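You operate a simulated robot arm through the tools that you are given. There is no shell and no other tool. Be economical: measure what you need, move in short steps, check, and stop when the job is done.

Carry out the task below with a simulated robot arm. There is one attempt and no reset: what you move stays moved.

JOB
Fit the black sleeve on the sleeve post and clamp it down.
Fine: sleeve down to the foot, collar on top of it, then swing the post clamp shut.
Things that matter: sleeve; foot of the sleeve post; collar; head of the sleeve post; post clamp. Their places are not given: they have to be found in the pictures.

Only the result counts: the job must be done as asked and must still hold three seconds after the hand-in. Knocking over, shifting, dropping, spilling or breaking anything else fails it.

ROBOT AND FRAMES
A 7-joint arm with a two-finger parallel gripper, fixed in place. Base frame: the origin is at the foot of the arm, x ahead of it, y to its left, z up; the work surface is at about z = 0. Lengths are in m, angles in rad, forces in N, time in s.
With the tool pointing down near the work surface it reaches from about 0.24 to 0.62 m from the base axis. Its first joint turns from -1.152 to 1.152 rad. Payload 2.6 kg.
The TCP is the grasp point between the finger pads, 0.03 m short of the fingertips. In the tool frame z runs along the fingers and y along their closing line. The gripper opens to 0.094 m. The fingers are 0.028 m wide and 0.01 m thick; the gripper's body (0.05 by 0.096 m) begins 0.055 m behind the TCP.
Orientation is told as [roll, pitch, yaw] about the base's x, y, z axes, in that order, counted from this pose: with the fingers straight down and closing along the base's y, the tool's x points along the base's -x, its y along +y and its z along -z.

CONTROLS
- The arm moves only by the tool move_arm. Its argument "series" is a list of rows, each a list of 7 numbers: the closure in counts, from 0 (fully open) to 255 (shut), then the shift along the tool's x, y, z in m, then the turn, a rotation vector about the tool's x, y, z in rad. In form: [[fingers, dx, dy, dz, ax, ay, az], ...]. A call has 1 to 8 rows; each row shifts and turns the commanded pose from where the row before left it, along the tool's axes as they then stand. Each row takes 0.2 s and may step no farther than 0.05 m and 0.15 rad from the row before; otherwise, or with a gripper value out of range, the whole call is refused. A pose out of reach is approached as far as the arm can. The call stops where the force on the tool passes 40 N (or 10 N more than at its start, if that is more) or the arm is blocked; 0.2 s more then pass. The fingers move at their own pace (about 0.072 m/s each) and stop on an object; they squeeze with about 31 N. The grip force told is the motor's: it shows also when the fingers shut on nothing. Time passes only in rows, and 0.2 s behind the last, so rows that do not move let the fingers close. The reply holds the time, the measured pose of the TCP, the force on the tool along the base axes, the opening and the grip force, in the units named above and with some noise.
- Cameras (640 x 400 px; columns grow to the right, rows downward): "scene" is fixed at [0.0498, 0.4408, 0.5719]; the picture's right is [-0.72, -0.69, 0.00], its down [-0.39, 0.41, -0.83] and it looks along [0.57, -0.60, -0.56] (base axes); focal length 323 px, centre (320, 200). "wrist" rides on the gripper at [-0.037, 0, -0.058] in the tool frame; the picture's right is [0.00, -1.00, 0.00], its down [0.97, 0.00, -0.24] and it looks along [0.24, 0.00, 0.97] (tool axes); focal length 218 px, centre (320, 200).
- camera(camera): a new picture of that camera. The clock stands still meanwhile.
- point_at(camera, pixels): for up to 12 pixels [column, row] of the newest picture of that camera ("zoom" is the newest enlarged one), the place [x, y, z] in the base frame of the surface seen there, good to about 0.002 m, but the place of the scene camera against the robot may be out by one fixed shift of up to 0.018 m in any direction. The clock stands still meanwhile.
- close_up(camera, box): a new picture of the part [left, top, right, bottom] of that camera's present view, enlarged. The clock stands still meanwhile.
- sign_off(): hands the job in; it is judged then, once.

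Go step by step. Measure first, check grasps and placings, and put right what went wrong. The budget is 80 turns and 34 pictures, counting those below and the enlarged ones. Unless the task says otherwise, let go and move clear before handing in, and close with one line.

The tools are called after "Call:" as a command line: name --pt "numbers of a row" for each row, then --argument value for the rest, lists and objects as JSON in quotes. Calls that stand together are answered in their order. move_arm: Moves the arm, as the interface text tells. Its arguments: {"type":"object","properties":{"series":{"type":"array","items":{"type":"array","items":{"type":"number"}}}},"required":["series"]} The other tools are called the same way: camera (camera) takes a picture; point_at (camera, pixels) gives the place of the surface under pixels of a picture; close_up (camera, box) takes an enlarged picture of a part of a camera's view; sign_off () hands the job in.

At the start:

```text
t: 0.0
tool_pos: [0.3387, 0.1228, 0.3819]
orientation: [0.0, -0.002, 0.0]
wrist_force: [0.2, 0.3, 0.0]
opening: 0.094
grasp_force: 0.1
```

scene: 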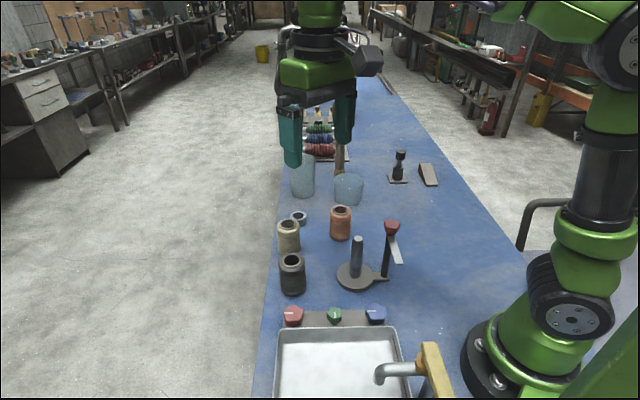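
wrist: 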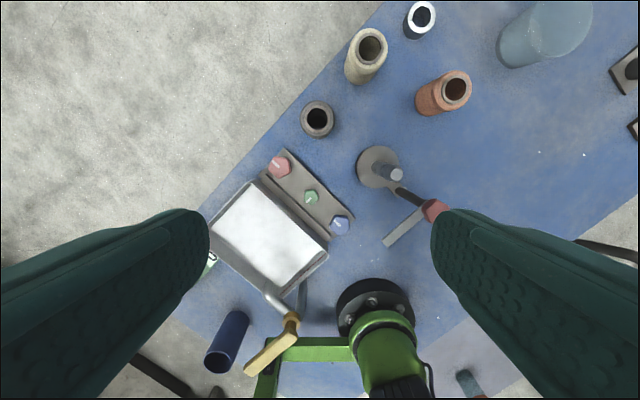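

The pictures show the black sleeve near scene (292,273), the post on its disc at (357,257), the clamp with its red end at (392,228), and a small ring at (299,217) that is probably the collar. I'll enlarge both views and measure.

Call:
close_up --camera "scene" --box '[260, 190, 420, 310]'

Call:
close_up --camera "wrist" --box '[290, 0, 490, 250]'

Call:
point_at --camera "wrist" --pixels '[[317, 104], [306, 119], [330, 119], [396, 172], [365, 165], [420, 8], [420, 35], [434, 208], [400, 230], [374, 155], [410, 196], [317, 119]]'

```text
3.33 times, centred on (340, 250) of scene
```

zoom: 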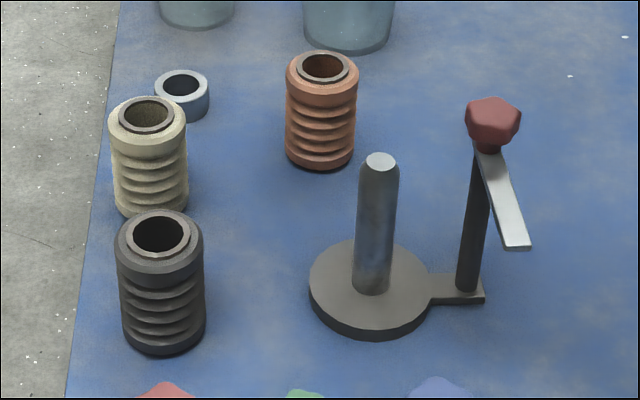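

```text
1.60 times, centred on (390, 125) of wrist
```

zoom: 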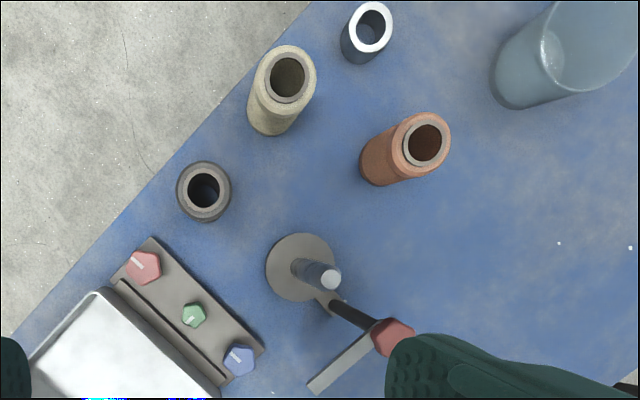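

```text
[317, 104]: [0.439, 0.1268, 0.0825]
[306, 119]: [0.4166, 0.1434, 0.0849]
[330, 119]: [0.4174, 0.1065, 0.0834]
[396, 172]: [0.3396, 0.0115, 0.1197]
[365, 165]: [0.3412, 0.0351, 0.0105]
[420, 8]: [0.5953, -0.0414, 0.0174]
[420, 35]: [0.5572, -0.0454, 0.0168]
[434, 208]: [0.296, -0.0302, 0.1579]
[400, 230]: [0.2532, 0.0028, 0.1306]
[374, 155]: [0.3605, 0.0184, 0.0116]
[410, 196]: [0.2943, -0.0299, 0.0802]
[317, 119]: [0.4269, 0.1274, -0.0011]
```

The black sleeve stands at about (0.418, 0.126) with its top at z≈0.085. The post is at (0.340, 0.012) with its top at 0.12, and the pivot is at (0.295, -0.03) with the bar open. I'll move above the sleeve and yaw +45°, so the hand will later clear the clamp pillar.

Call:
move_arm --pt "0 -0.02 0 0.04 0 0 0" --pt "0 -0.02 0 0.04 0 0 0" --pt "0 -0.02 0.003 0.04 0 0 0" --pt "0 -0.019 0 0.04 0 0 0" --pt "0 0 0 0 0 0 -0.131" --pt "0 0 0 0 0 0 -0.131" --pt "0 0 0 0 0 0 -0.131" --pt "0 0 0 0 0 0 -0.131"

Call:
move_arm --pt "0 0 0 0 0 0 -0.131" --pt "0 0 0 0 0 0 -0.13" --pt "0 0 0 0 0 0 0"

Call:
camera --camera "wrist"

```text
t: 1.8
tool_pos: [0.4179, 0.1257, 0.2224]
orientation: [0.0, -0.001, 0.527]
wrist_force: [0.1, -0.3, 0.4]
opening: 0.0943
grasp_force: 0.1
```

```text
t: 2.6
tool_pos: [0.4182, 0.1259, 0.2221]
orientation: [0.001, 0.001, 0.788]
wrist_force: [-0.3, 0.2, 0.1]
opening: 0.0939
grasp_force: 0.0
```

```text
29 pictures are left
```

wrist: 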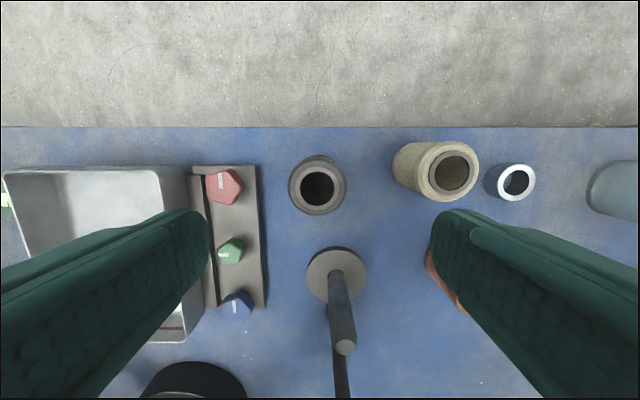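

The sleeve rim is centred near wrist pixel (317,188). I'll measure its rim, the post head at (345,346), the disc and the collar.

Call:
point_at --camera "wrist" --pixels '[[297, 188], [337, 188], [317, 168], [317, 209], [345, 347], [310, 272], [364, 272], [338, 250], [516, 164], [516, 198], [501, 181], [532, 181]]'

Call:
close_up --camera "wrist" --box '[270, 130, 430, 230]'

```text
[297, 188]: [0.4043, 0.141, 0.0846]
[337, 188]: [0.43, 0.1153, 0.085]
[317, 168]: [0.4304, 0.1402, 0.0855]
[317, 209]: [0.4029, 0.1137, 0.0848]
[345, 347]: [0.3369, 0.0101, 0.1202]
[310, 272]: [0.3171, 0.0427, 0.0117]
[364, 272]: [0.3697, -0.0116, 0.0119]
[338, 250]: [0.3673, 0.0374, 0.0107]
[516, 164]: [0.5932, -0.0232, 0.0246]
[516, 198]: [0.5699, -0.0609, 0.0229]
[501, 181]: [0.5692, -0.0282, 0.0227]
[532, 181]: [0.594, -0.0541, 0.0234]
```

```text
4.00 times, centred on (350, 180) of wrist
```

zoom: 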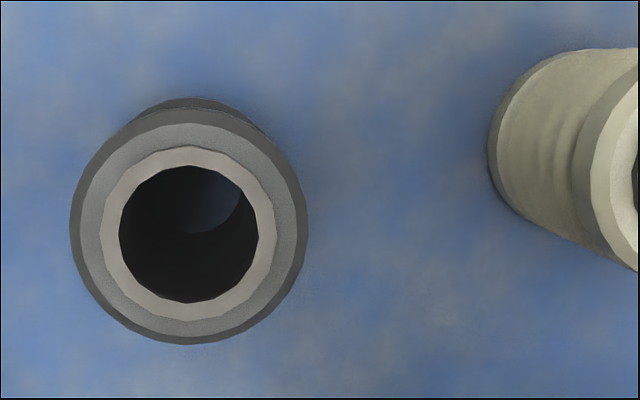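

The sleeve centre is (0.417, 0.1275), its outer diameter about 0.055 and its bore about 0.031. I'll shift 2 mm along tool y and descend to z≈0.066.

Call:
move_arm --pt "0 0 0.0021 0.03 0 0 0" --pt "0 0 0 0.04 0 0 0" --pt "0 0 0 0.04 0 0 0" --pt "0 0 0 0.03 0 0 0" --pt "0 0 0 0.016 0 0 0" --pt "0 0 0 0 0 0 0"

Call:
move_arm --pt "255 0 0 0 0 0 0" --pt "255 0 0 0 0 0 0" --pt "255 0 0 0 0 0 0" --pt "255 0 0 0 0 0 0"

```text
t: 4.0
tool_pos: [0.4167, 0.1262, 0.0674]
orientation: [0.0, -0.001, 0.783]
wrist_force: [-0.7, -0.3, 0.5]
opening: 0.0939
grasp_force: 0.0
```

```text
t: 5.0
tool_pos: [0.4154, 0.1274, 0.067]
orientation: [0.002, 0.001, 0.786]
wrist_force: [-0.5, 0.6, 0.4]
opening: 0.0553
grasp_force: 30.4
```

The grip holds at an opening of 0.055 m. I'll lift 0.15 m, go part of the way and measure the post head accurately.

Call:
move_arm --pt "255 0 0 -0.04 0 0 0" --pt "255 0 0 -0.04 0 0 0" --pt "255 0 0 -0.04 0 0 0" --pt "255 0 0 -0.035 0 0 0" --pt "255 0.025 0 0 0 0 0" --pt "255 0.025 0 0 0 0 0" --pt "255 0.02 -0.02 0 0 0 0" --pt "255 0 0 0 0 0 0"

Call:
camera --camera "wrist"

Call:
close_up --camera "scene" --box '[260, 150, 420, 310]'

```text
t: 6.8
tool_pos: [0.3806, 0.0637, 0.2213]
orientation: [0.0, 0.0, 0.784]
wrist_force: [0.9, -0.3, -0.4]
opening: 0.0552
grasp_force: 30.5
```

```text
27 pictures are left
```

wrist: 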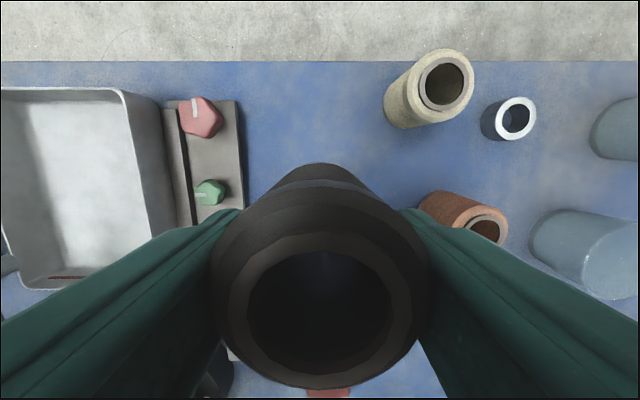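

```text
2.50 times, centred on (340, 230) of scene
```

zoom: 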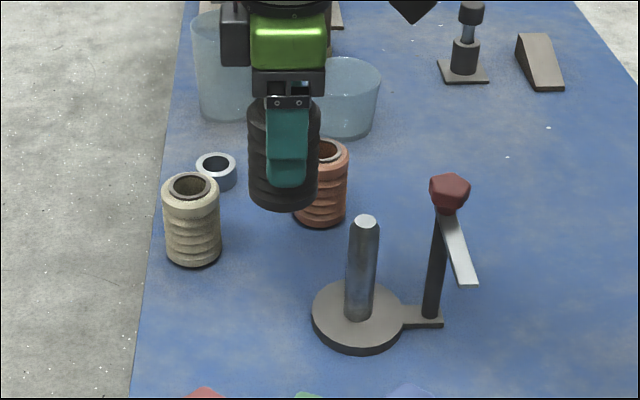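

The sleeve hides the post from the wrist camera. I'll calibrate the scene camera on the beige rim and the collar, which both views show, and then measure the post head through it.

Call:
point_at --camera "wrist" --pixels '[[421, 83], [470, 83], [445, 59], [445, 107], [498, 118], [534, 118], [516, 100], [516, 137]]'

Call:
point_at --camera "zoom" --pixels '[[171, 186], [215, 186], [193, 175], [193, 197], [366, 221], [358, 221], [374, 221], [317, 314], [399, 314], [348, 292], [200, 165], [233, 165]]'

```text
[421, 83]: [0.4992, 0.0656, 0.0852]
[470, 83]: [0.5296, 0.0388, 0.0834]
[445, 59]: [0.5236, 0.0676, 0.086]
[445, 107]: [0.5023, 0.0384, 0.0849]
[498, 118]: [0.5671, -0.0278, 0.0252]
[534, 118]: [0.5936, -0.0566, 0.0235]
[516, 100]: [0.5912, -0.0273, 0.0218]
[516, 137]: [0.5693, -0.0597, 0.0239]
```

```text
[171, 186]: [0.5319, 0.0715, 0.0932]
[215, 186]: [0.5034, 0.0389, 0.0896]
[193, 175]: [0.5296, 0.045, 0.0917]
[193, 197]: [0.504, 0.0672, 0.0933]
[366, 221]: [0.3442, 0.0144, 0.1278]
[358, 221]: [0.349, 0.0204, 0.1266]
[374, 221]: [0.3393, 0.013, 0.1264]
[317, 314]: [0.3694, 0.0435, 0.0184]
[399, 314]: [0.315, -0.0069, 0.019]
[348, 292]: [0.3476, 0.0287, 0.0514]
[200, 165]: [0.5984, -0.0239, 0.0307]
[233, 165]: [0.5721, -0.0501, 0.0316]
```

The scene camera is off by about (+0.004, +0.004, +0.007), which puts the post at about (0.339, 0.0125). I'll refine that with a tight close-up of the head, averaging several points.

Call:
close_up --camera "scene" --box '[328, 225, 392, 265]'

```text
10.00 times, centred on (360, 245) of scene
```

zoom: 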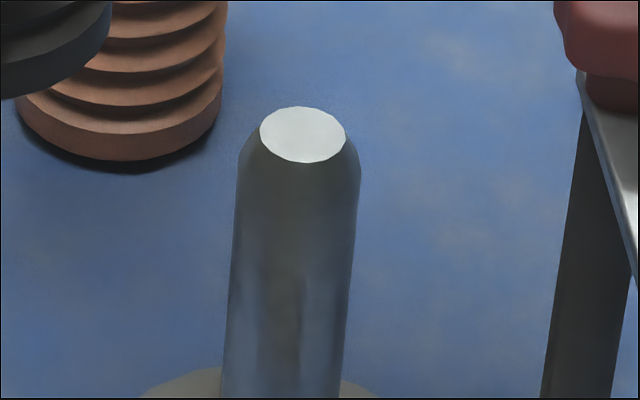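

Call:
point_at --camera "zoom" --pixels '[[270, 134], [335, 134], [303, 112], [303, 157], [303, 134], [285, 120], [320, 120], [285, 148], [320, 148], [303, 134], [295, 134], [310, 134]]'

```text
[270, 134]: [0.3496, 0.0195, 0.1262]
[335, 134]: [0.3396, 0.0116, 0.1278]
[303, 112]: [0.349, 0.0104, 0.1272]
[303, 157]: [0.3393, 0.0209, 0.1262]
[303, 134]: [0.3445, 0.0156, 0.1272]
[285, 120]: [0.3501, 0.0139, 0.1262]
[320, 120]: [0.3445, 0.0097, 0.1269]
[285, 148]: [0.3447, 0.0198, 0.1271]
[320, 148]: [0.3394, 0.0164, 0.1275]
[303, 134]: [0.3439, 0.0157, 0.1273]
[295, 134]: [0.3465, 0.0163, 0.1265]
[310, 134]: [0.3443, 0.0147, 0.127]
```

The head averages (0.3445, 0.0154) in the scene, which gives about (0.340, 0.0115) once corrected. The sleeve bottom is at z≈0.154, so I'll move over the post and check the alignment before lowering.

Call:
move_arm --pt "255 0.025 -0.004 0 0 0 0" --pt "255 0.025 -0.004 0 0 0 0" --pt "255 0.0165 0 0 0 0 0" --pt "255 0 0 0.02 0 0 0" --pt "255 0 0 0 0 0 0"

Call:
close_up --camera "scene" --box '[312, 190, 408, 250]'

Call:
camera --camera "wrist"

```text
t: 8.0
tool_pos: [0.3394, 0.0084, 0.2018]
orientation: [-0.001, 0.0, 0.786]
wrist_force: [0.5, 0.6, -0.9]
opening: 0.0555
grasp_force: 31.2
```

```text
6.67 times, centred on (360, 220) of scene
```

zoom: 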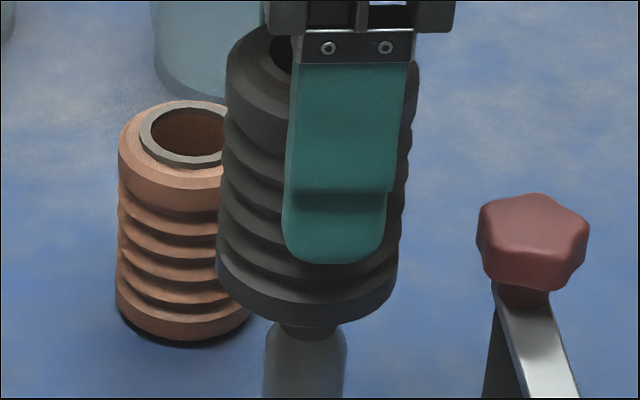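

```text
23 pictures are left
```

wrist: 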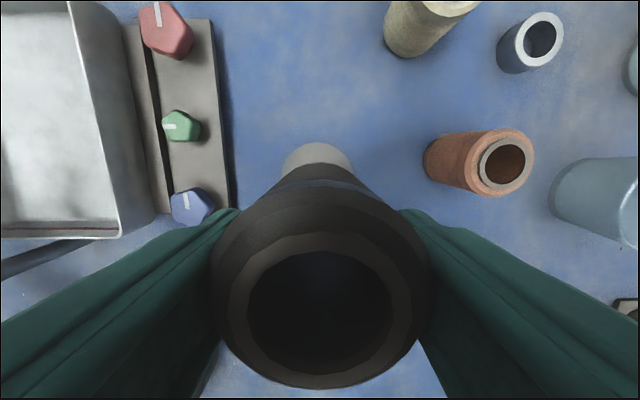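

In the scene the sleeve's axis (column 307) lines up with the post axis (about 309). In the wrist view the disc (285–352) is centred on the sleeve to within about 1.5 px. I'll nudge 1 mm along tool y and lower.

Call:
move_arm --pt "255 0 0.001 0.01 0 0 0" --pt "255 0 0 0.01 0 0 0" --pt "255 0 0 0.01 0 0 0" --pt "255 0 0 0.01 0 0 0" --pt "255 0 0 0.02 0 0 0" --pt "255 0 0 0.02 0 0 0" --pt "255 0 0 0.02 0 0 0" --pt "255 0 0 0 0 0 0"

```text
t: 9.8
tool_pos: [0.3386, 0.0109, 0.1015]
orientation: [0.001, -0.001, 0.784]
wrist_force: [-13.5, -1.6, 3.0]
opening: 0.0553
grasp_force: 30.8
```

The sleeve is about 0.10 m down the post, with a side force of -13 N in x. I'll ease about 1 mm toward -x and keep lowering.

Call:
move_arm --pt "255 0.0008 0.0008 0.005 0 0 0" --pt "255 0 0 0.005 0 0 0" --pt "255 0 0 0.005 0 0 0" --pt "255 0 0 0.004 0 0 0" --pt "255 0 0 0 0 0 0"

```text
t: 11.0
tool_pos: [0.3383, 0.0122, 0.0818]
orientation: [0.0, 0.001, 0.786]
wrist_force: [-6.5, -1.9, 0.2]
opening: 0.0554
grasp_force: 31.0
```

Call:
move_arm --pt "255 0.0004 0.0004 0.002 0 0 0" --pt "255 0 0 0.002 0 0 0" --pt "255 0 0 0.0015 0 0 0" --pt "255 0 0 0 0 0 0"

```text
t: 12.0
tool_pos: [0.34, 0.0109, 0.0783]
orientation: [-0.002, -0.003, 0.787]
wrist_force: [-6.1, -4.3, 32.0]
opening: 0.0552
grasp_force: 31.1
```

32 N upward at z=0.078 means the sleeve has reached the foot. I'll open, rise straight up, and look.

Call:
move_arm --pt "0 0 0 -0.001 0 0 0" --pt "0 0 0 0 0 0 0" --pt "0 0 0 0 0 0 0" --pt "0 0 0 -0.03 0 0 0" --pt "0 0 0 -0.04 0 0 0" --pt "0 0 0 -0.04 0 0 0" --pt "0 0 0 -0.04 0 0 0" --pt "0 0 0 0 0 0 0"

Call:
close_up --camera "scene" --box '[280, 190, 440, 290]'

Call:
camera --camera "wrist"

```text
t: 13.8
tool_pos: [0.3375, 0.0117, 0.2296]
orientation: [0.0, 0.0, 0.784]
wrist_force: [-0.7, 0.1, -0.4]
opening: 0.094
grasp_force: 0.0
```

```text
4.00 times, centred on (360, 240) of scene
```

zoom: 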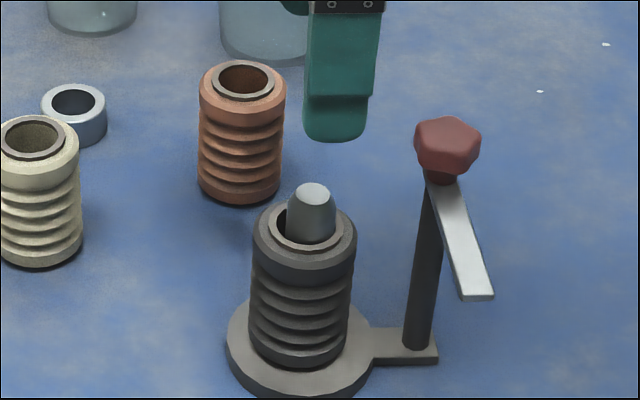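

```text
21 pictures are left
```

wrist: 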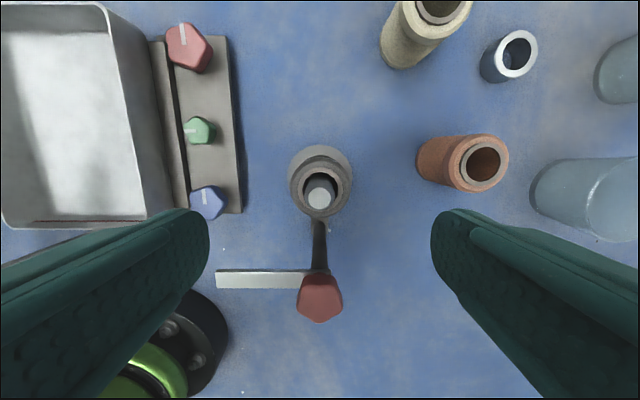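

The sleeve is seated on the foot, with the head showing above it at wrist (319,197). I'll measure the head, rim, knob and bar, plus the collar rim at (516,56).

Call:
point_at --camera "wrist" --pixels '[[319, 198], [300, 190], [342, 190], [320, 298], [312, 279], [220, 279], [265, 279], [496, 57], [535, 57], [516, 34], [516, 79], [320, 240]]'

Call:
close_up --camera "wrist" --box '[440, 20, 600, 120]'

```text
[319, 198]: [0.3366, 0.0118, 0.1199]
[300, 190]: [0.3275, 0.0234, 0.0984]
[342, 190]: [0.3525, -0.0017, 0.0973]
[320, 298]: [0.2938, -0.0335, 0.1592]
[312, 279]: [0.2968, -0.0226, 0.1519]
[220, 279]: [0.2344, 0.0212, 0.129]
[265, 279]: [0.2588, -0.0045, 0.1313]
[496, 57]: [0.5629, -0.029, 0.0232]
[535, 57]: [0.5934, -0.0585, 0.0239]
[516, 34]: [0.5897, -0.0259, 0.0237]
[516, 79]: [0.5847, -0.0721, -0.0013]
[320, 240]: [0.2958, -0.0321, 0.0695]
```

```text
4.00 times, centred on (520, 70) of wrist
```

zoom: 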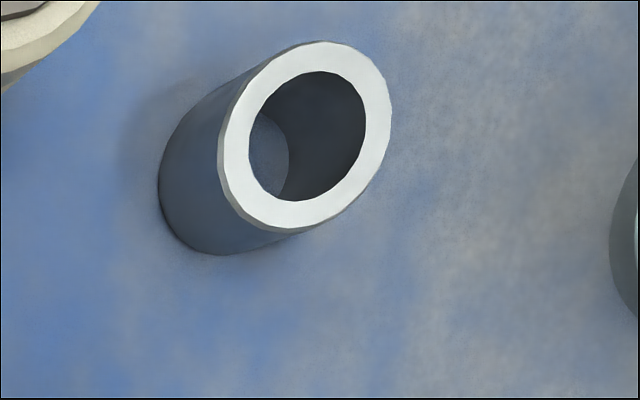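

The head is at (0.3366, 0.0118), the sleeve top at z≈0.097, and the collar at about (0.580, -0.043) with its top at 0.0235. I'll move above the collar with the fingers narrowed to about 0.06 m.

Call:
move_arm --pt "90 -0.0266 -0.0421 0 0 0 0" --pt "90 -0.0266 -0.0421 0 0 0 0" --pt "90 -0.0266 -0.0421 0 0 0 0" --pt "90 -0.0266 -0.0421 0 0 0 0" --pt "90 -0.0267 -0.042 0 0 0 0" --pt "90 0 0 0 0 0 0"

Call:
camera --camera "wrist"

```text
t: 15.2
tool_pos: [0.5798, -0.045, 0.2314]
orientation: [0.0, 0.003, 0.788]
wrist_force: [0.4, 0.0, -0.4]
opening: 0.0608
grasp_force: 0.1
```

```text
19 pictures are left
```

wrist: 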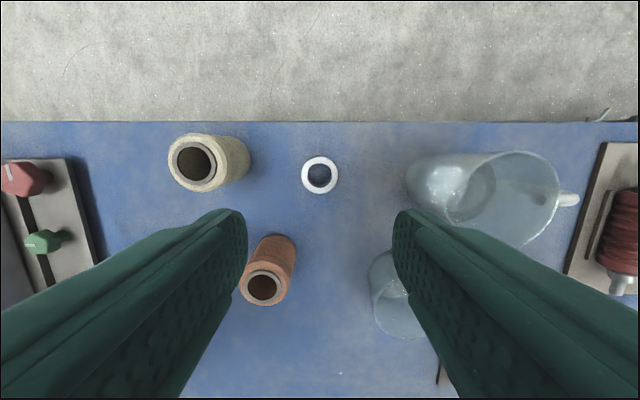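

The collar is nearly centred at wrist (320,175). I'll measure its rim.

Call:
point_at --camera "wrist" --pixels '[[305, 175], [335, 175], [320, 160], [320, 190], [310, 164], [330, 164], [310, 186], [330, 186]]'

```text
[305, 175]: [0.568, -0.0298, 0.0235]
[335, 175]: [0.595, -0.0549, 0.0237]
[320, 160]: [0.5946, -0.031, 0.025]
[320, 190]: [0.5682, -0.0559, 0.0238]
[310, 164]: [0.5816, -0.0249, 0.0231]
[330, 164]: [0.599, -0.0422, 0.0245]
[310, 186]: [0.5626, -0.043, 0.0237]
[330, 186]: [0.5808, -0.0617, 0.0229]
```

The collar centre is (0.581, -0.043), within about 1 mm of the tool axis. I'll descend to z≈0.035 and grip it.

Call:
move_arm --pt "90 -0.0009 -0.0006 0.045 0 0 0" --pt "90 0 0 0.045 0 0 0" --pt "90 0 0 0.045 0 0 0" --pt "90 0 0 0.035 0 0 0" --pt "90 0 0 0.015 0 0 0" --pt "90 0 0 0.009 0 0 0" --pt "90 0 0 0 0 0 0"

Call:
move_arm --pt "255 0 0 0 0 0 0" --pt "255 0 0 0 0 0 0" --pt "255 0 0 0 0 0 0" --pt "255 0 0 0 0 0 0"

```text
t: 16.8
tool_pos: [0.5807, -0.0433, 0.0335]
orientation: [0.001, 0.0, 0.784]
wrist_force: [-0.7, -0.3, -0.2]
opening: 0.0608
grasp_force: 0.1
```

```text
t: 17.8
tool_pos: [0.5814, -0.044, 0.0331]
orientation: [-0.001, 0.0, 0.786]
wrist_force: [0.8, -1.7, -0.5]
opening: 0.0453
grasp_force: 30.5
```

I have the collar, at an opening of 0.045 m. I'll lift 0.18 m and carry it back over the post.

Call:
move_arm --pt "255 0 0 -0.045 0 0 0" --pt "255 0 0 -0.045 0 0 0" --pt "255 0 0 -0.045 0 0 0" --pt "255 0 0 -0.045 0 0 0" --pt "255 0 0 0 0 0 0"

Call:
move_arm --pt "255 0.0223 0.03515 0 0 0 0" --pt "255 0.0223 0.03515 0 0 0 0" --pt "255 0.0223 0.03515 0 0 0 0" --pt "255 0.0223 0.03515 0 0 0 0" --pt "255 0.0223 0.03515 0 0 0 0" --pt "255 0.0222 0.03515 0 0 0 0" --pt "255 0 0 0.035 0 0 0" --pt "255 0 0 0 0 0 0"

Call:
close_up --camera "scene" --box '[312, 190, 408, 250]'

Call:
camera --camera "wrist"

```text
t: 19.0
tool_pos: [0.5794, -0.0401, 0.2123]
orientation: [0.002, 0.0, 0.785]
wrist_force: [0.4, -0.2, -1.1]
opening: 0.045
grasp_force: 31.0
```

```text
t: 20.8
tool_pos: [0.3405, 0.0156, 0.1767]
orientation: [-0.001, -0.001, 0.787]
wrist_force: [-0.9, -0.2, -2.2]
opening: 0.045
grasp_force: 31.1
```

```text
6.67 times, centred on (360, 220) of scene
```

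zoom: 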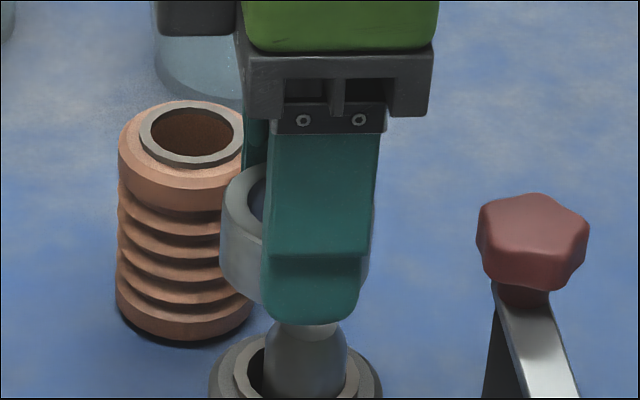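

```text
17 pictures are left
```

wrist: 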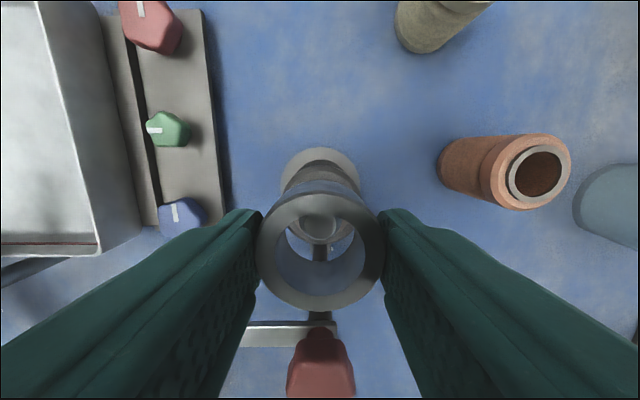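

The collar looks about 3 mm too far toward +x+y: in the scene its centre is at 294 and the post axis at about 307. The pose reading agrees. I'll measure the head through the bore and the collar rim in the wrist view.

Call:
point_at --camera "wrist" --pixels '[[320, 228], [310, 228], [330, 228], [320, 220], [320, 236], [264, 250], [376, 250], [320, 198], [320, 305]]'

Call:
move_arm --pt "255 0 0 0 0 0 0"

Call:
close_up --camera "wrist" --box '[240, 140, 400, 320]'

```text
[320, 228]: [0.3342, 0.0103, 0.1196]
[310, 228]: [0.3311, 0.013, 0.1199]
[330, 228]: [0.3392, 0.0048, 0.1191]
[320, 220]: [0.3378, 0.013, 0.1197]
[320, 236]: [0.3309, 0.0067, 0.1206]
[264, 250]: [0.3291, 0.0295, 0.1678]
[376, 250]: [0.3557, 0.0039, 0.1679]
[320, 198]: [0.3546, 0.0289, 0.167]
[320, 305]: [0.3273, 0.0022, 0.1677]
```

```text
t: 21.2
tool_pos: [0.3393, 0.0142, 0.177]
orientation: [-0.001, 0.0, 0.785]
wrist_force: [0.4, 0.1, -0.8]
opening: 0.0453
grasp_force: 30.6
```

```text
2.22 times, centred on (320, 230) of wrist
```

zoom: 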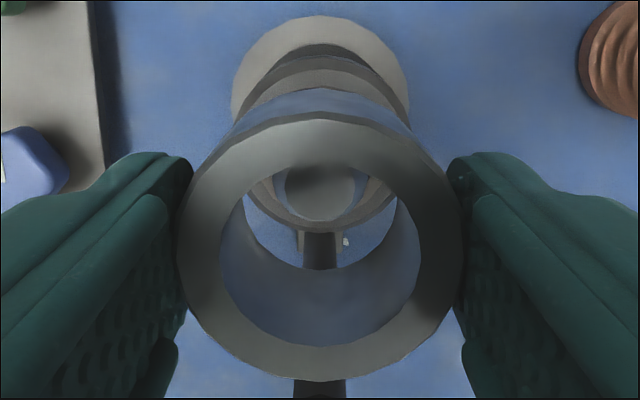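

The wrist measurement puts the collar at (0.341, 0.016) and the head at (0.336, 0.0117), an offset of about 5–6 mm along tool x. I'll correct by 5 mm and recheck.

Call:
move_arm --pt "255 0.005 0 0.008 0 0 0" --pt "255 0 0 0 0 0 0" --pt "255 0 0 0 0 0 0"

Call:
close_up --camera "wrist" --box '[240, 140, 400, 240]'

Call:
close_up --camera "scene" --box '[312, 200, 408, 260]'

```text
t: 22.0
tool_pos: [0.335, 0.0092, 0.17]
orientation: [0.0, 0.002, 0.786]
wrist_force: [-0.6, 0.3, -1.5]
opening: 0.0455
grasp_force: 31.0
```

```text
4.00 times, centred on (320, 190) of wrist
```

zoom: 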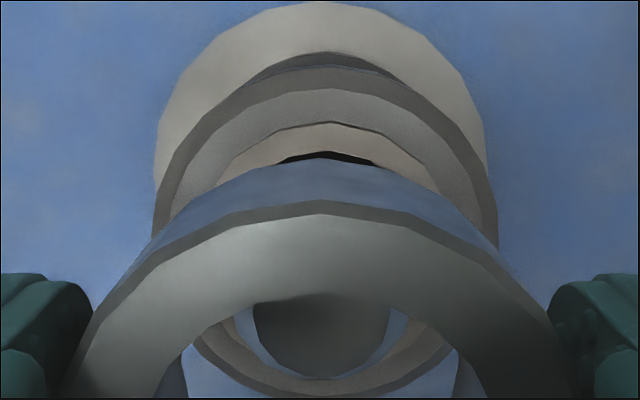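

```text
6.67 times, centred on (360, 230) of scene
```

zoom: 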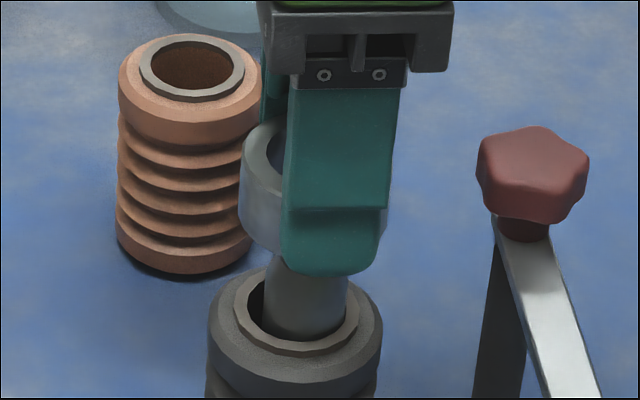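

Both views now agree: in the scene the collar centre is at about 313 against the post axis at 311, and in the wrist view the head is where the tool axis falls. I'll lower the collar onto the sleeve.

Call:
move_arm --pt "255 0 0 0.008 0 0 0" --pt "255 0 0 0.008 0 0 0" --pt "255 0 0 0.006 0 0 0" --pt "255 0 0 0.006 0 0 0" --pt "255 0 0 0.005 0 0 0" --pt "255 0 0 0 0 0 0"

```text
t: 23.4
tool_pos: [0.3351, 0.0077, 0.1368]
orientation: [0.001, -0.001, 0.784]
wrist_force: [-0.2, 0.3, -0.9]
opening: 0.0452
grasp_force: 30.9
```

There's no contact force at z=0.137. I'll continue in small steps until it touches.

Call:
move_arm --pt "255 0 0 0.002 0 0 0" --pt "255 0 0 0.002 0 0 0" --pt "255 0 0 0.002 0 0 0" --pt "255 0 0 0.0015 0 0 0" --pt "255 0 0 0 0 0 0"

```text
t: 24.6
tool_pos: [0.3362, 0.0074, 0.1304]
orientation: [-0.002, 0.0, 0.785]
wrist_force: [-6.4, 0.1, 24.1]
opening: 0.0451
grasp_force: 30.7
```

24 N at z≈0.130 matches the expected seat on top of the sleeve. I'll release, rise, and look.

Call:
move_arm --pt "120 0 0 -0.001 0 0 0" --pt "60 0 0 0 0 0 0" --pt "60 0 0 0 0 0 0" --pt "60 0 0 -0.03 0 0 0" --pt "60 0 0 -0.04 0 0 0" --pt "60 0 0 -0.04 0 0 0" --pt "60 0 0 0 0 0 0"

Call:
camera --camera "wrist"

Call:
close_up --camera "scene" --box '[312, 210, 424, 280]'

```text
t: 26.2
tool_pos: [0.3356, 0.0108, 0.2429]
orientation: [0.0, 0.002, 0.785]
wrist_force: [0.2, -0.6, 0.9]
opening: 0.0718
grasp_force: 0.0
```

```text
13 pictures are left
```

wrist: 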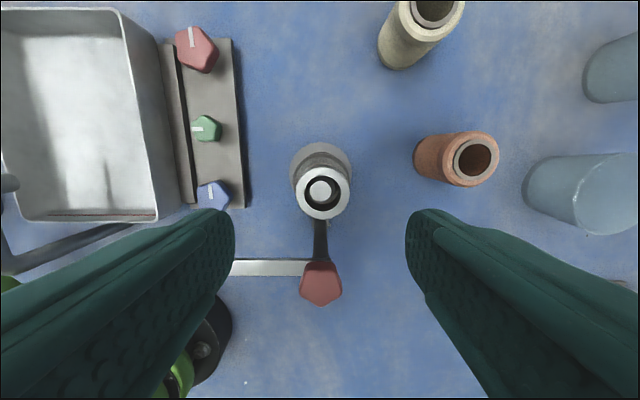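

```text
5.71 times, centred on (368, 245) of scene
```

zoom: 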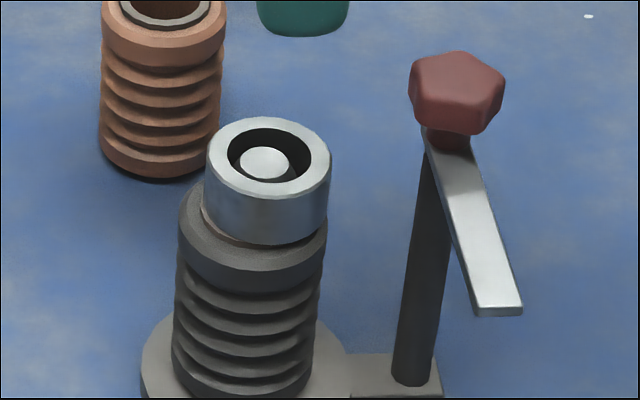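

The collar sits on the sleeve around the head at wrist (321,190). The bar and the red knob at (321,284) look like one piece turning about the pillar. I'll measure the knob, bar and collar top.

Call:
point_at --camera "wrist" --pixels '[[321, 278], [303, 278], [339, 278], [321, 266], [321, 290], [310, 290], [332, 290], [240, 267], [300, 266], [300, 190], [343, 190], [321, 303]]'

Call:
close_up --camera "wrist" --box '[220, 170, 380, 320]'

```text
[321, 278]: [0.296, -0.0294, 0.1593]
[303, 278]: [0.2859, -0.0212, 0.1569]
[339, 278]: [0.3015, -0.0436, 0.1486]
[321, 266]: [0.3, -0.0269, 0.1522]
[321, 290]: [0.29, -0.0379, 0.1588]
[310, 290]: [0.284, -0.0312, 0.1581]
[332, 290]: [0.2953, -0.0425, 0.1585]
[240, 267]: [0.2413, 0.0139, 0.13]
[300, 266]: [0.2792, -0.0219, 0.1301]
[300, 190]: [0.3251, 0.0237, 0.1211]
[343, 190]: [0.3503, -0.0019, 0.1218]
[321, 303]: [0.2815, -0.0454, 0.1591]
```

```text
2.67 times, centred on (300, 245) of wrist
```

zoom: 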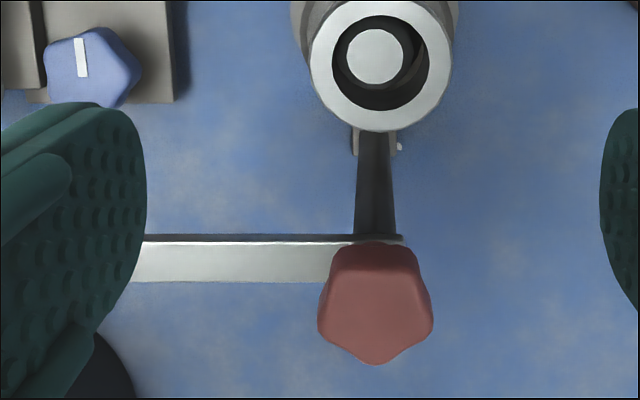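

The knob is at about (0.293, -0.0335) with its top at z≈0.159 and about 0.03 m wide; the bar is at z≈0.13, above the collar top at 0.121. I'll move 0.062 m along tool x to stand over the knob, so I can grip it and turn it about its own axis.

Call:
move_arm --pt "60 0.031 -0.0003 0 0 0 0" --pt "60 0.031 -0.0003 0 0 0 0" --pt "60 0 0 0.03 0 0 0" --pt "60 0 0 0 0 0 0" --pt "60 0 0 0 0 0 0"

Call:
camera --camera "wrist"

```text
t: 27.4
tool_pos: [0.294, -0.0348, 0.2097]
orientation: [0.001, 0.0, 0.785]
wrist_force: [-0.3, -0.4, -0.7]
opening: 0.0717
grasp_force: 0.0
```

```text
10 pictures are left
```

wrist: 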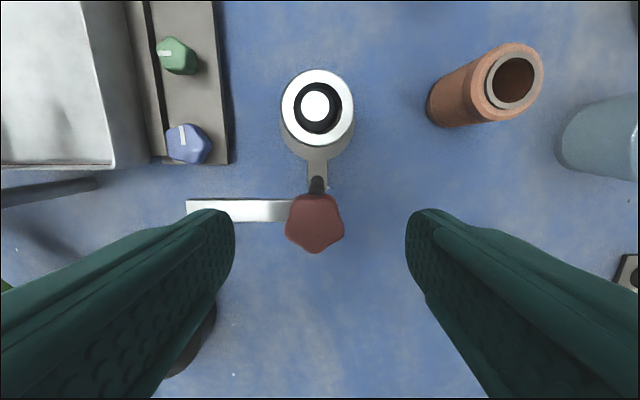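

The knob is at (315,223), about 2 mm along tool x and 2.7 mm along tool y from the axis. I'll correct that, descend to z≈0.169 so the tips stay above the bar, and close.

Call:
move_arm --pt "60 0.002 0.0027 0.01 0 0 0" --pt "60 0 0 0.015 0 0 0" --pt "60 0 0 0.015 0 0 0" --pt "60 0 0 0.001 0 0 0" --pt "60 0 0 0 0 0 0"

Call:
move_arm --pt "255 0 0 0 0 0 0" --pt "255 0 0 0 0 0 0" --pt "255 0 0 0 0 0 0" --pt "255 0 0 0 0 0 0"

```text
t: 28.6
tool_pos: [0.2888, -0.0354, 0.17]
orientation: [-0.001, 0.0, 0.786]
wrist_force: [0.3, -0.4, 0.5]
opening: 0.0718
grasp_force: 0.1
```

```text
t: 29.6
tool_pos: [0.2889, -0.0359, 0.1701]
orientation: [-0.002, 0.0, 0.785]
wrist_force: [9.5, -8.0, -6.6]
opening: 0.0315
grasp_force: 45.5
```

The knob is gripped (0.0315 m), but the side force shows it is about 2 mm toward tool -y. I'll ease that off and start turning clockwise.

Call:
move_arm --pt "255 0 -0.002 0 0 0 0" --pt "255 0 0 0 0 0 0.1" --pt "255 0 0 0 0 0 0.1" --pt "255 0 0 0 0 0 0.1" --pt "255 0 0 0 0 0 0"

Call:
close_up --camera "scene" --box '[312, 190, 440, 270]'

```text
t: 30.8
tool_pos: [0.2895, -0.0361, 0.1699]
orientation: [0.001, 0.001, 0.481]
wrist_force: [-21.0, 6.2, 26.1]
opening: 0.0315
grasp_force: 45.3
```

```text
5.00 times, centred on (376, 230) of scene
```

zoom: 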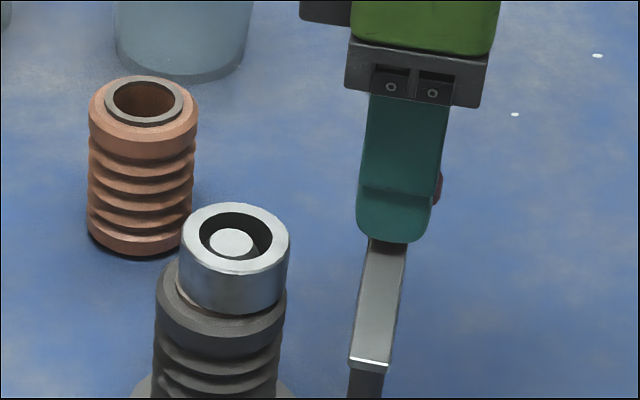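

The bar has swung with the knob. Side force has built up (-21 N in x, +26 N in z), so I'll relax the pose slightly before going on.

Call:
move_arm --pt "255 0.0015 0.0005 -0.001 0 0 0" --pt "255 0 0 0 0 0 0"

```text
t: 31.4
tool_pos: [0.2893, -0.0361, 0.1696]
orientation: [0.001, -0.002, 0.489]
wrist_force: [4.3, 15.5, 2.3]
opening: 0.0318
grasp_force: 44.6
```

The load has dropped to +15 N in y. I'll nudge that way and continue the turn.

Call:
move_arm --pt "255 -0.0004 0.0007 0 0 0 0.08" --pt "255 0 0 0 0 0 0.1" --pt "255 0 0 0 0 0 0.1" --pt "255 0 0 0 0 0 0"

```text
t: 32.4
tool_pos: [0.2895, -0.0353, 0.1704]
orientation: [-0.001, 0.0, 0.207]
wrist_force: [24.3, 9.0, -24.3]
opening: 0.0316
grasp_force: 44.8
```

Yaw is 0.207 and still turning. I'll relieve the +x and -z load and turn further.

Call:
move_arm --pt "255 -0.0014 0.0002 0.0006 0 0 0" --pt "255 0 0 0 0 0 0.08" --pt "255 0 0 0 0 0 0.1" --pt "255 0 0 0 0 0 0"

```text
t: 33.4
tool_pos: [0.2879, -0.0359, 0.1707]
orientation: [-0.001, 0.002, 0.027]
wrist_force: [8.2, 2.7, -9.2]
opening: 0.0318
grasp_force: 45.2
```

Call:
move_arm --pt "255 -0.0005 0 0.0003 0 0 0.1" --pt "255 0 0 0 0 0 0.1" --pt "255 0 0 0 0 0 0.1" --pt "255 0 0 0 0 0 0"

Call:
close_up --camera "scene" --box '[312, 190, 440, 270]'

```text
t: 34.4
tool_pos: [0.2897, -0.0355, 0.1705]
orientation: [-0.001, 0.003, -0.279]
wrist_force: [-26.3, -9.5, 20.3]
opening: 0.0315
grasp_force: 44.5
```

```text
5.00 times, centred on (376, 230) of scene
```

zoom: 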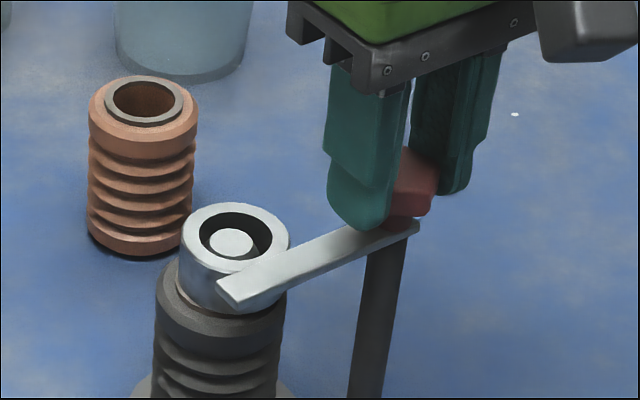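

The bar is sweeping over the collar and about 0.5 rad remains. I'll relieve the load and continue.

Call:
move_arm --pt "255 0.0011 -0.0008 -0.0006 0 0 0" --pt "255 0 0 0 0 0 0.08" --pt "255 0 0 0 0 0 0.1" --pt "255 0 0 0 0 0 0"

```text
t: 35.4
tool_pos: [0.2896, -0.0358, 0.171]
orientation: [0.0, -0.002, -0.454]
wrist_force: [8.4, -9.7, -12.1]
opening: 0.0315
grasp_force: 44.3
```

Call:
move_arm --pt "255 -0.0006 -0.0003 0.0003 0 0 0.08" --pt "255 0 0 0 0 0 0.1" --pt "255 0 0 0 0 0 0.08" --pt "255 0 0 0 0 0 0"

Call:
close_up --camera "scene" --box '[312, 190, 440, 270]'

```text
t: 36.4
tool_pos: [0.2891, -0.0363, 0.1697]
orientation: [0.001, 0.002, -0.718]
wrist_force: [-14.1, 0.3, 4.6]
opening: 0.0315
grasp_force: 45.1
```

```text
5.00 times, centred on (376, 230) of scene
```

zoom: 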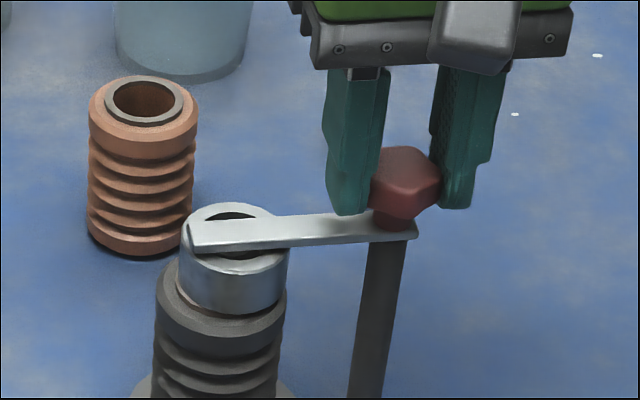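

The bar now lies over the collar and head, with about 1.50 rad turned. I'll turn the last 0.08 rad with the load relieved and check for a stop.

Call:
move_arm --pt "255 0.0005 -0.0004 0 0 0 0.04" --pt "255 0 0 0 0 0 0.04" --pt "255 0 0 0 0 0 0" --pt "255 0 0 0 0 0 0"

```text
t: 37.4
tool_pos: [0.2897, -0.0359, 0.1698]
orientation: [0.0, -0.001, -0.793]
wrist_force: [11.7, 4.3, -10.7]
opening: 0.0313
grasp_force: 45.1
```

Yaw is -0.793, a full 90° of swing. I'll release, rise, and inspect.

Call:
move_arm --pt "100 0 0 0 0 0 0" --pt "60 0 0 0 0 0 0" --pt "60 0 0 0 0 0 0" --pt "60 0 0 -0.03 0 0 0" --pt "60 0 0 -0.04 0 0 0" --pt "60 0 0 -0.04 0 0 0" --pt "60 0 0 0 0 0 0"

Call:
close_up --camera "scene" --box '[312, 210, 424, 280]'

Call:
camera --camera "wrist"

```text
t: 39.0
tool_pos: [0.2893, -0.0353, 0.2807]
orientation: [0.0, 0.0, -0.794]
wrist_force: [-0.3, 0.2, -0.7]
opening: 0.072
grasp_force: 0.1
```

```text
5.71 times, centred on (368, 245) of scene
```

zoom: 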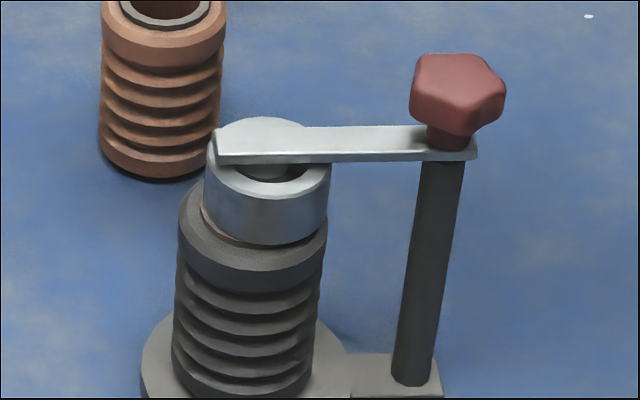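

```text
5 pictures are left
```

wrist: 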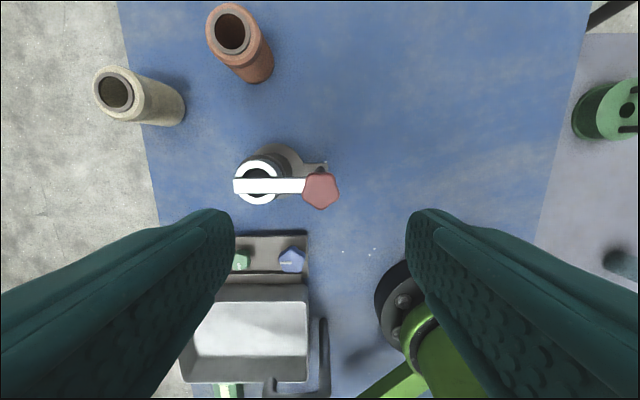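

The bar lies across the collar and head. I'll zoom in to check whether it is centred or a few degrees short.

Call:
close_up --camera "wrist" --box '[216, 140, 352, 225]'

```text
4.71 times, centred on (284, 182) of wrist
```

zoom: 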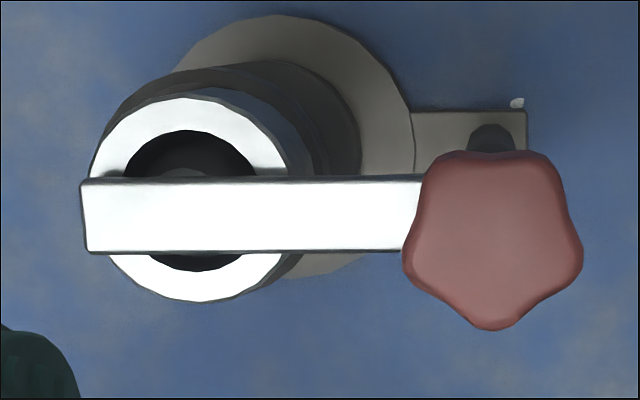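

The bar is centred over the post head: in the zoom its centreline, corrected for height, is at row 207 and so is the head centre. Its direction of about 44.5° matches the pivot-to-post direction of 45°, the sleeve and collar are seated, and the hand is clear, so I'm handing in.

Call:
sign_off

```text
The job is handed in.
```

The black sleeve is down on the foot, the collar is on top of it, and the post clamp is swung shut over the head; I've handed the job in, with no result returned yet.
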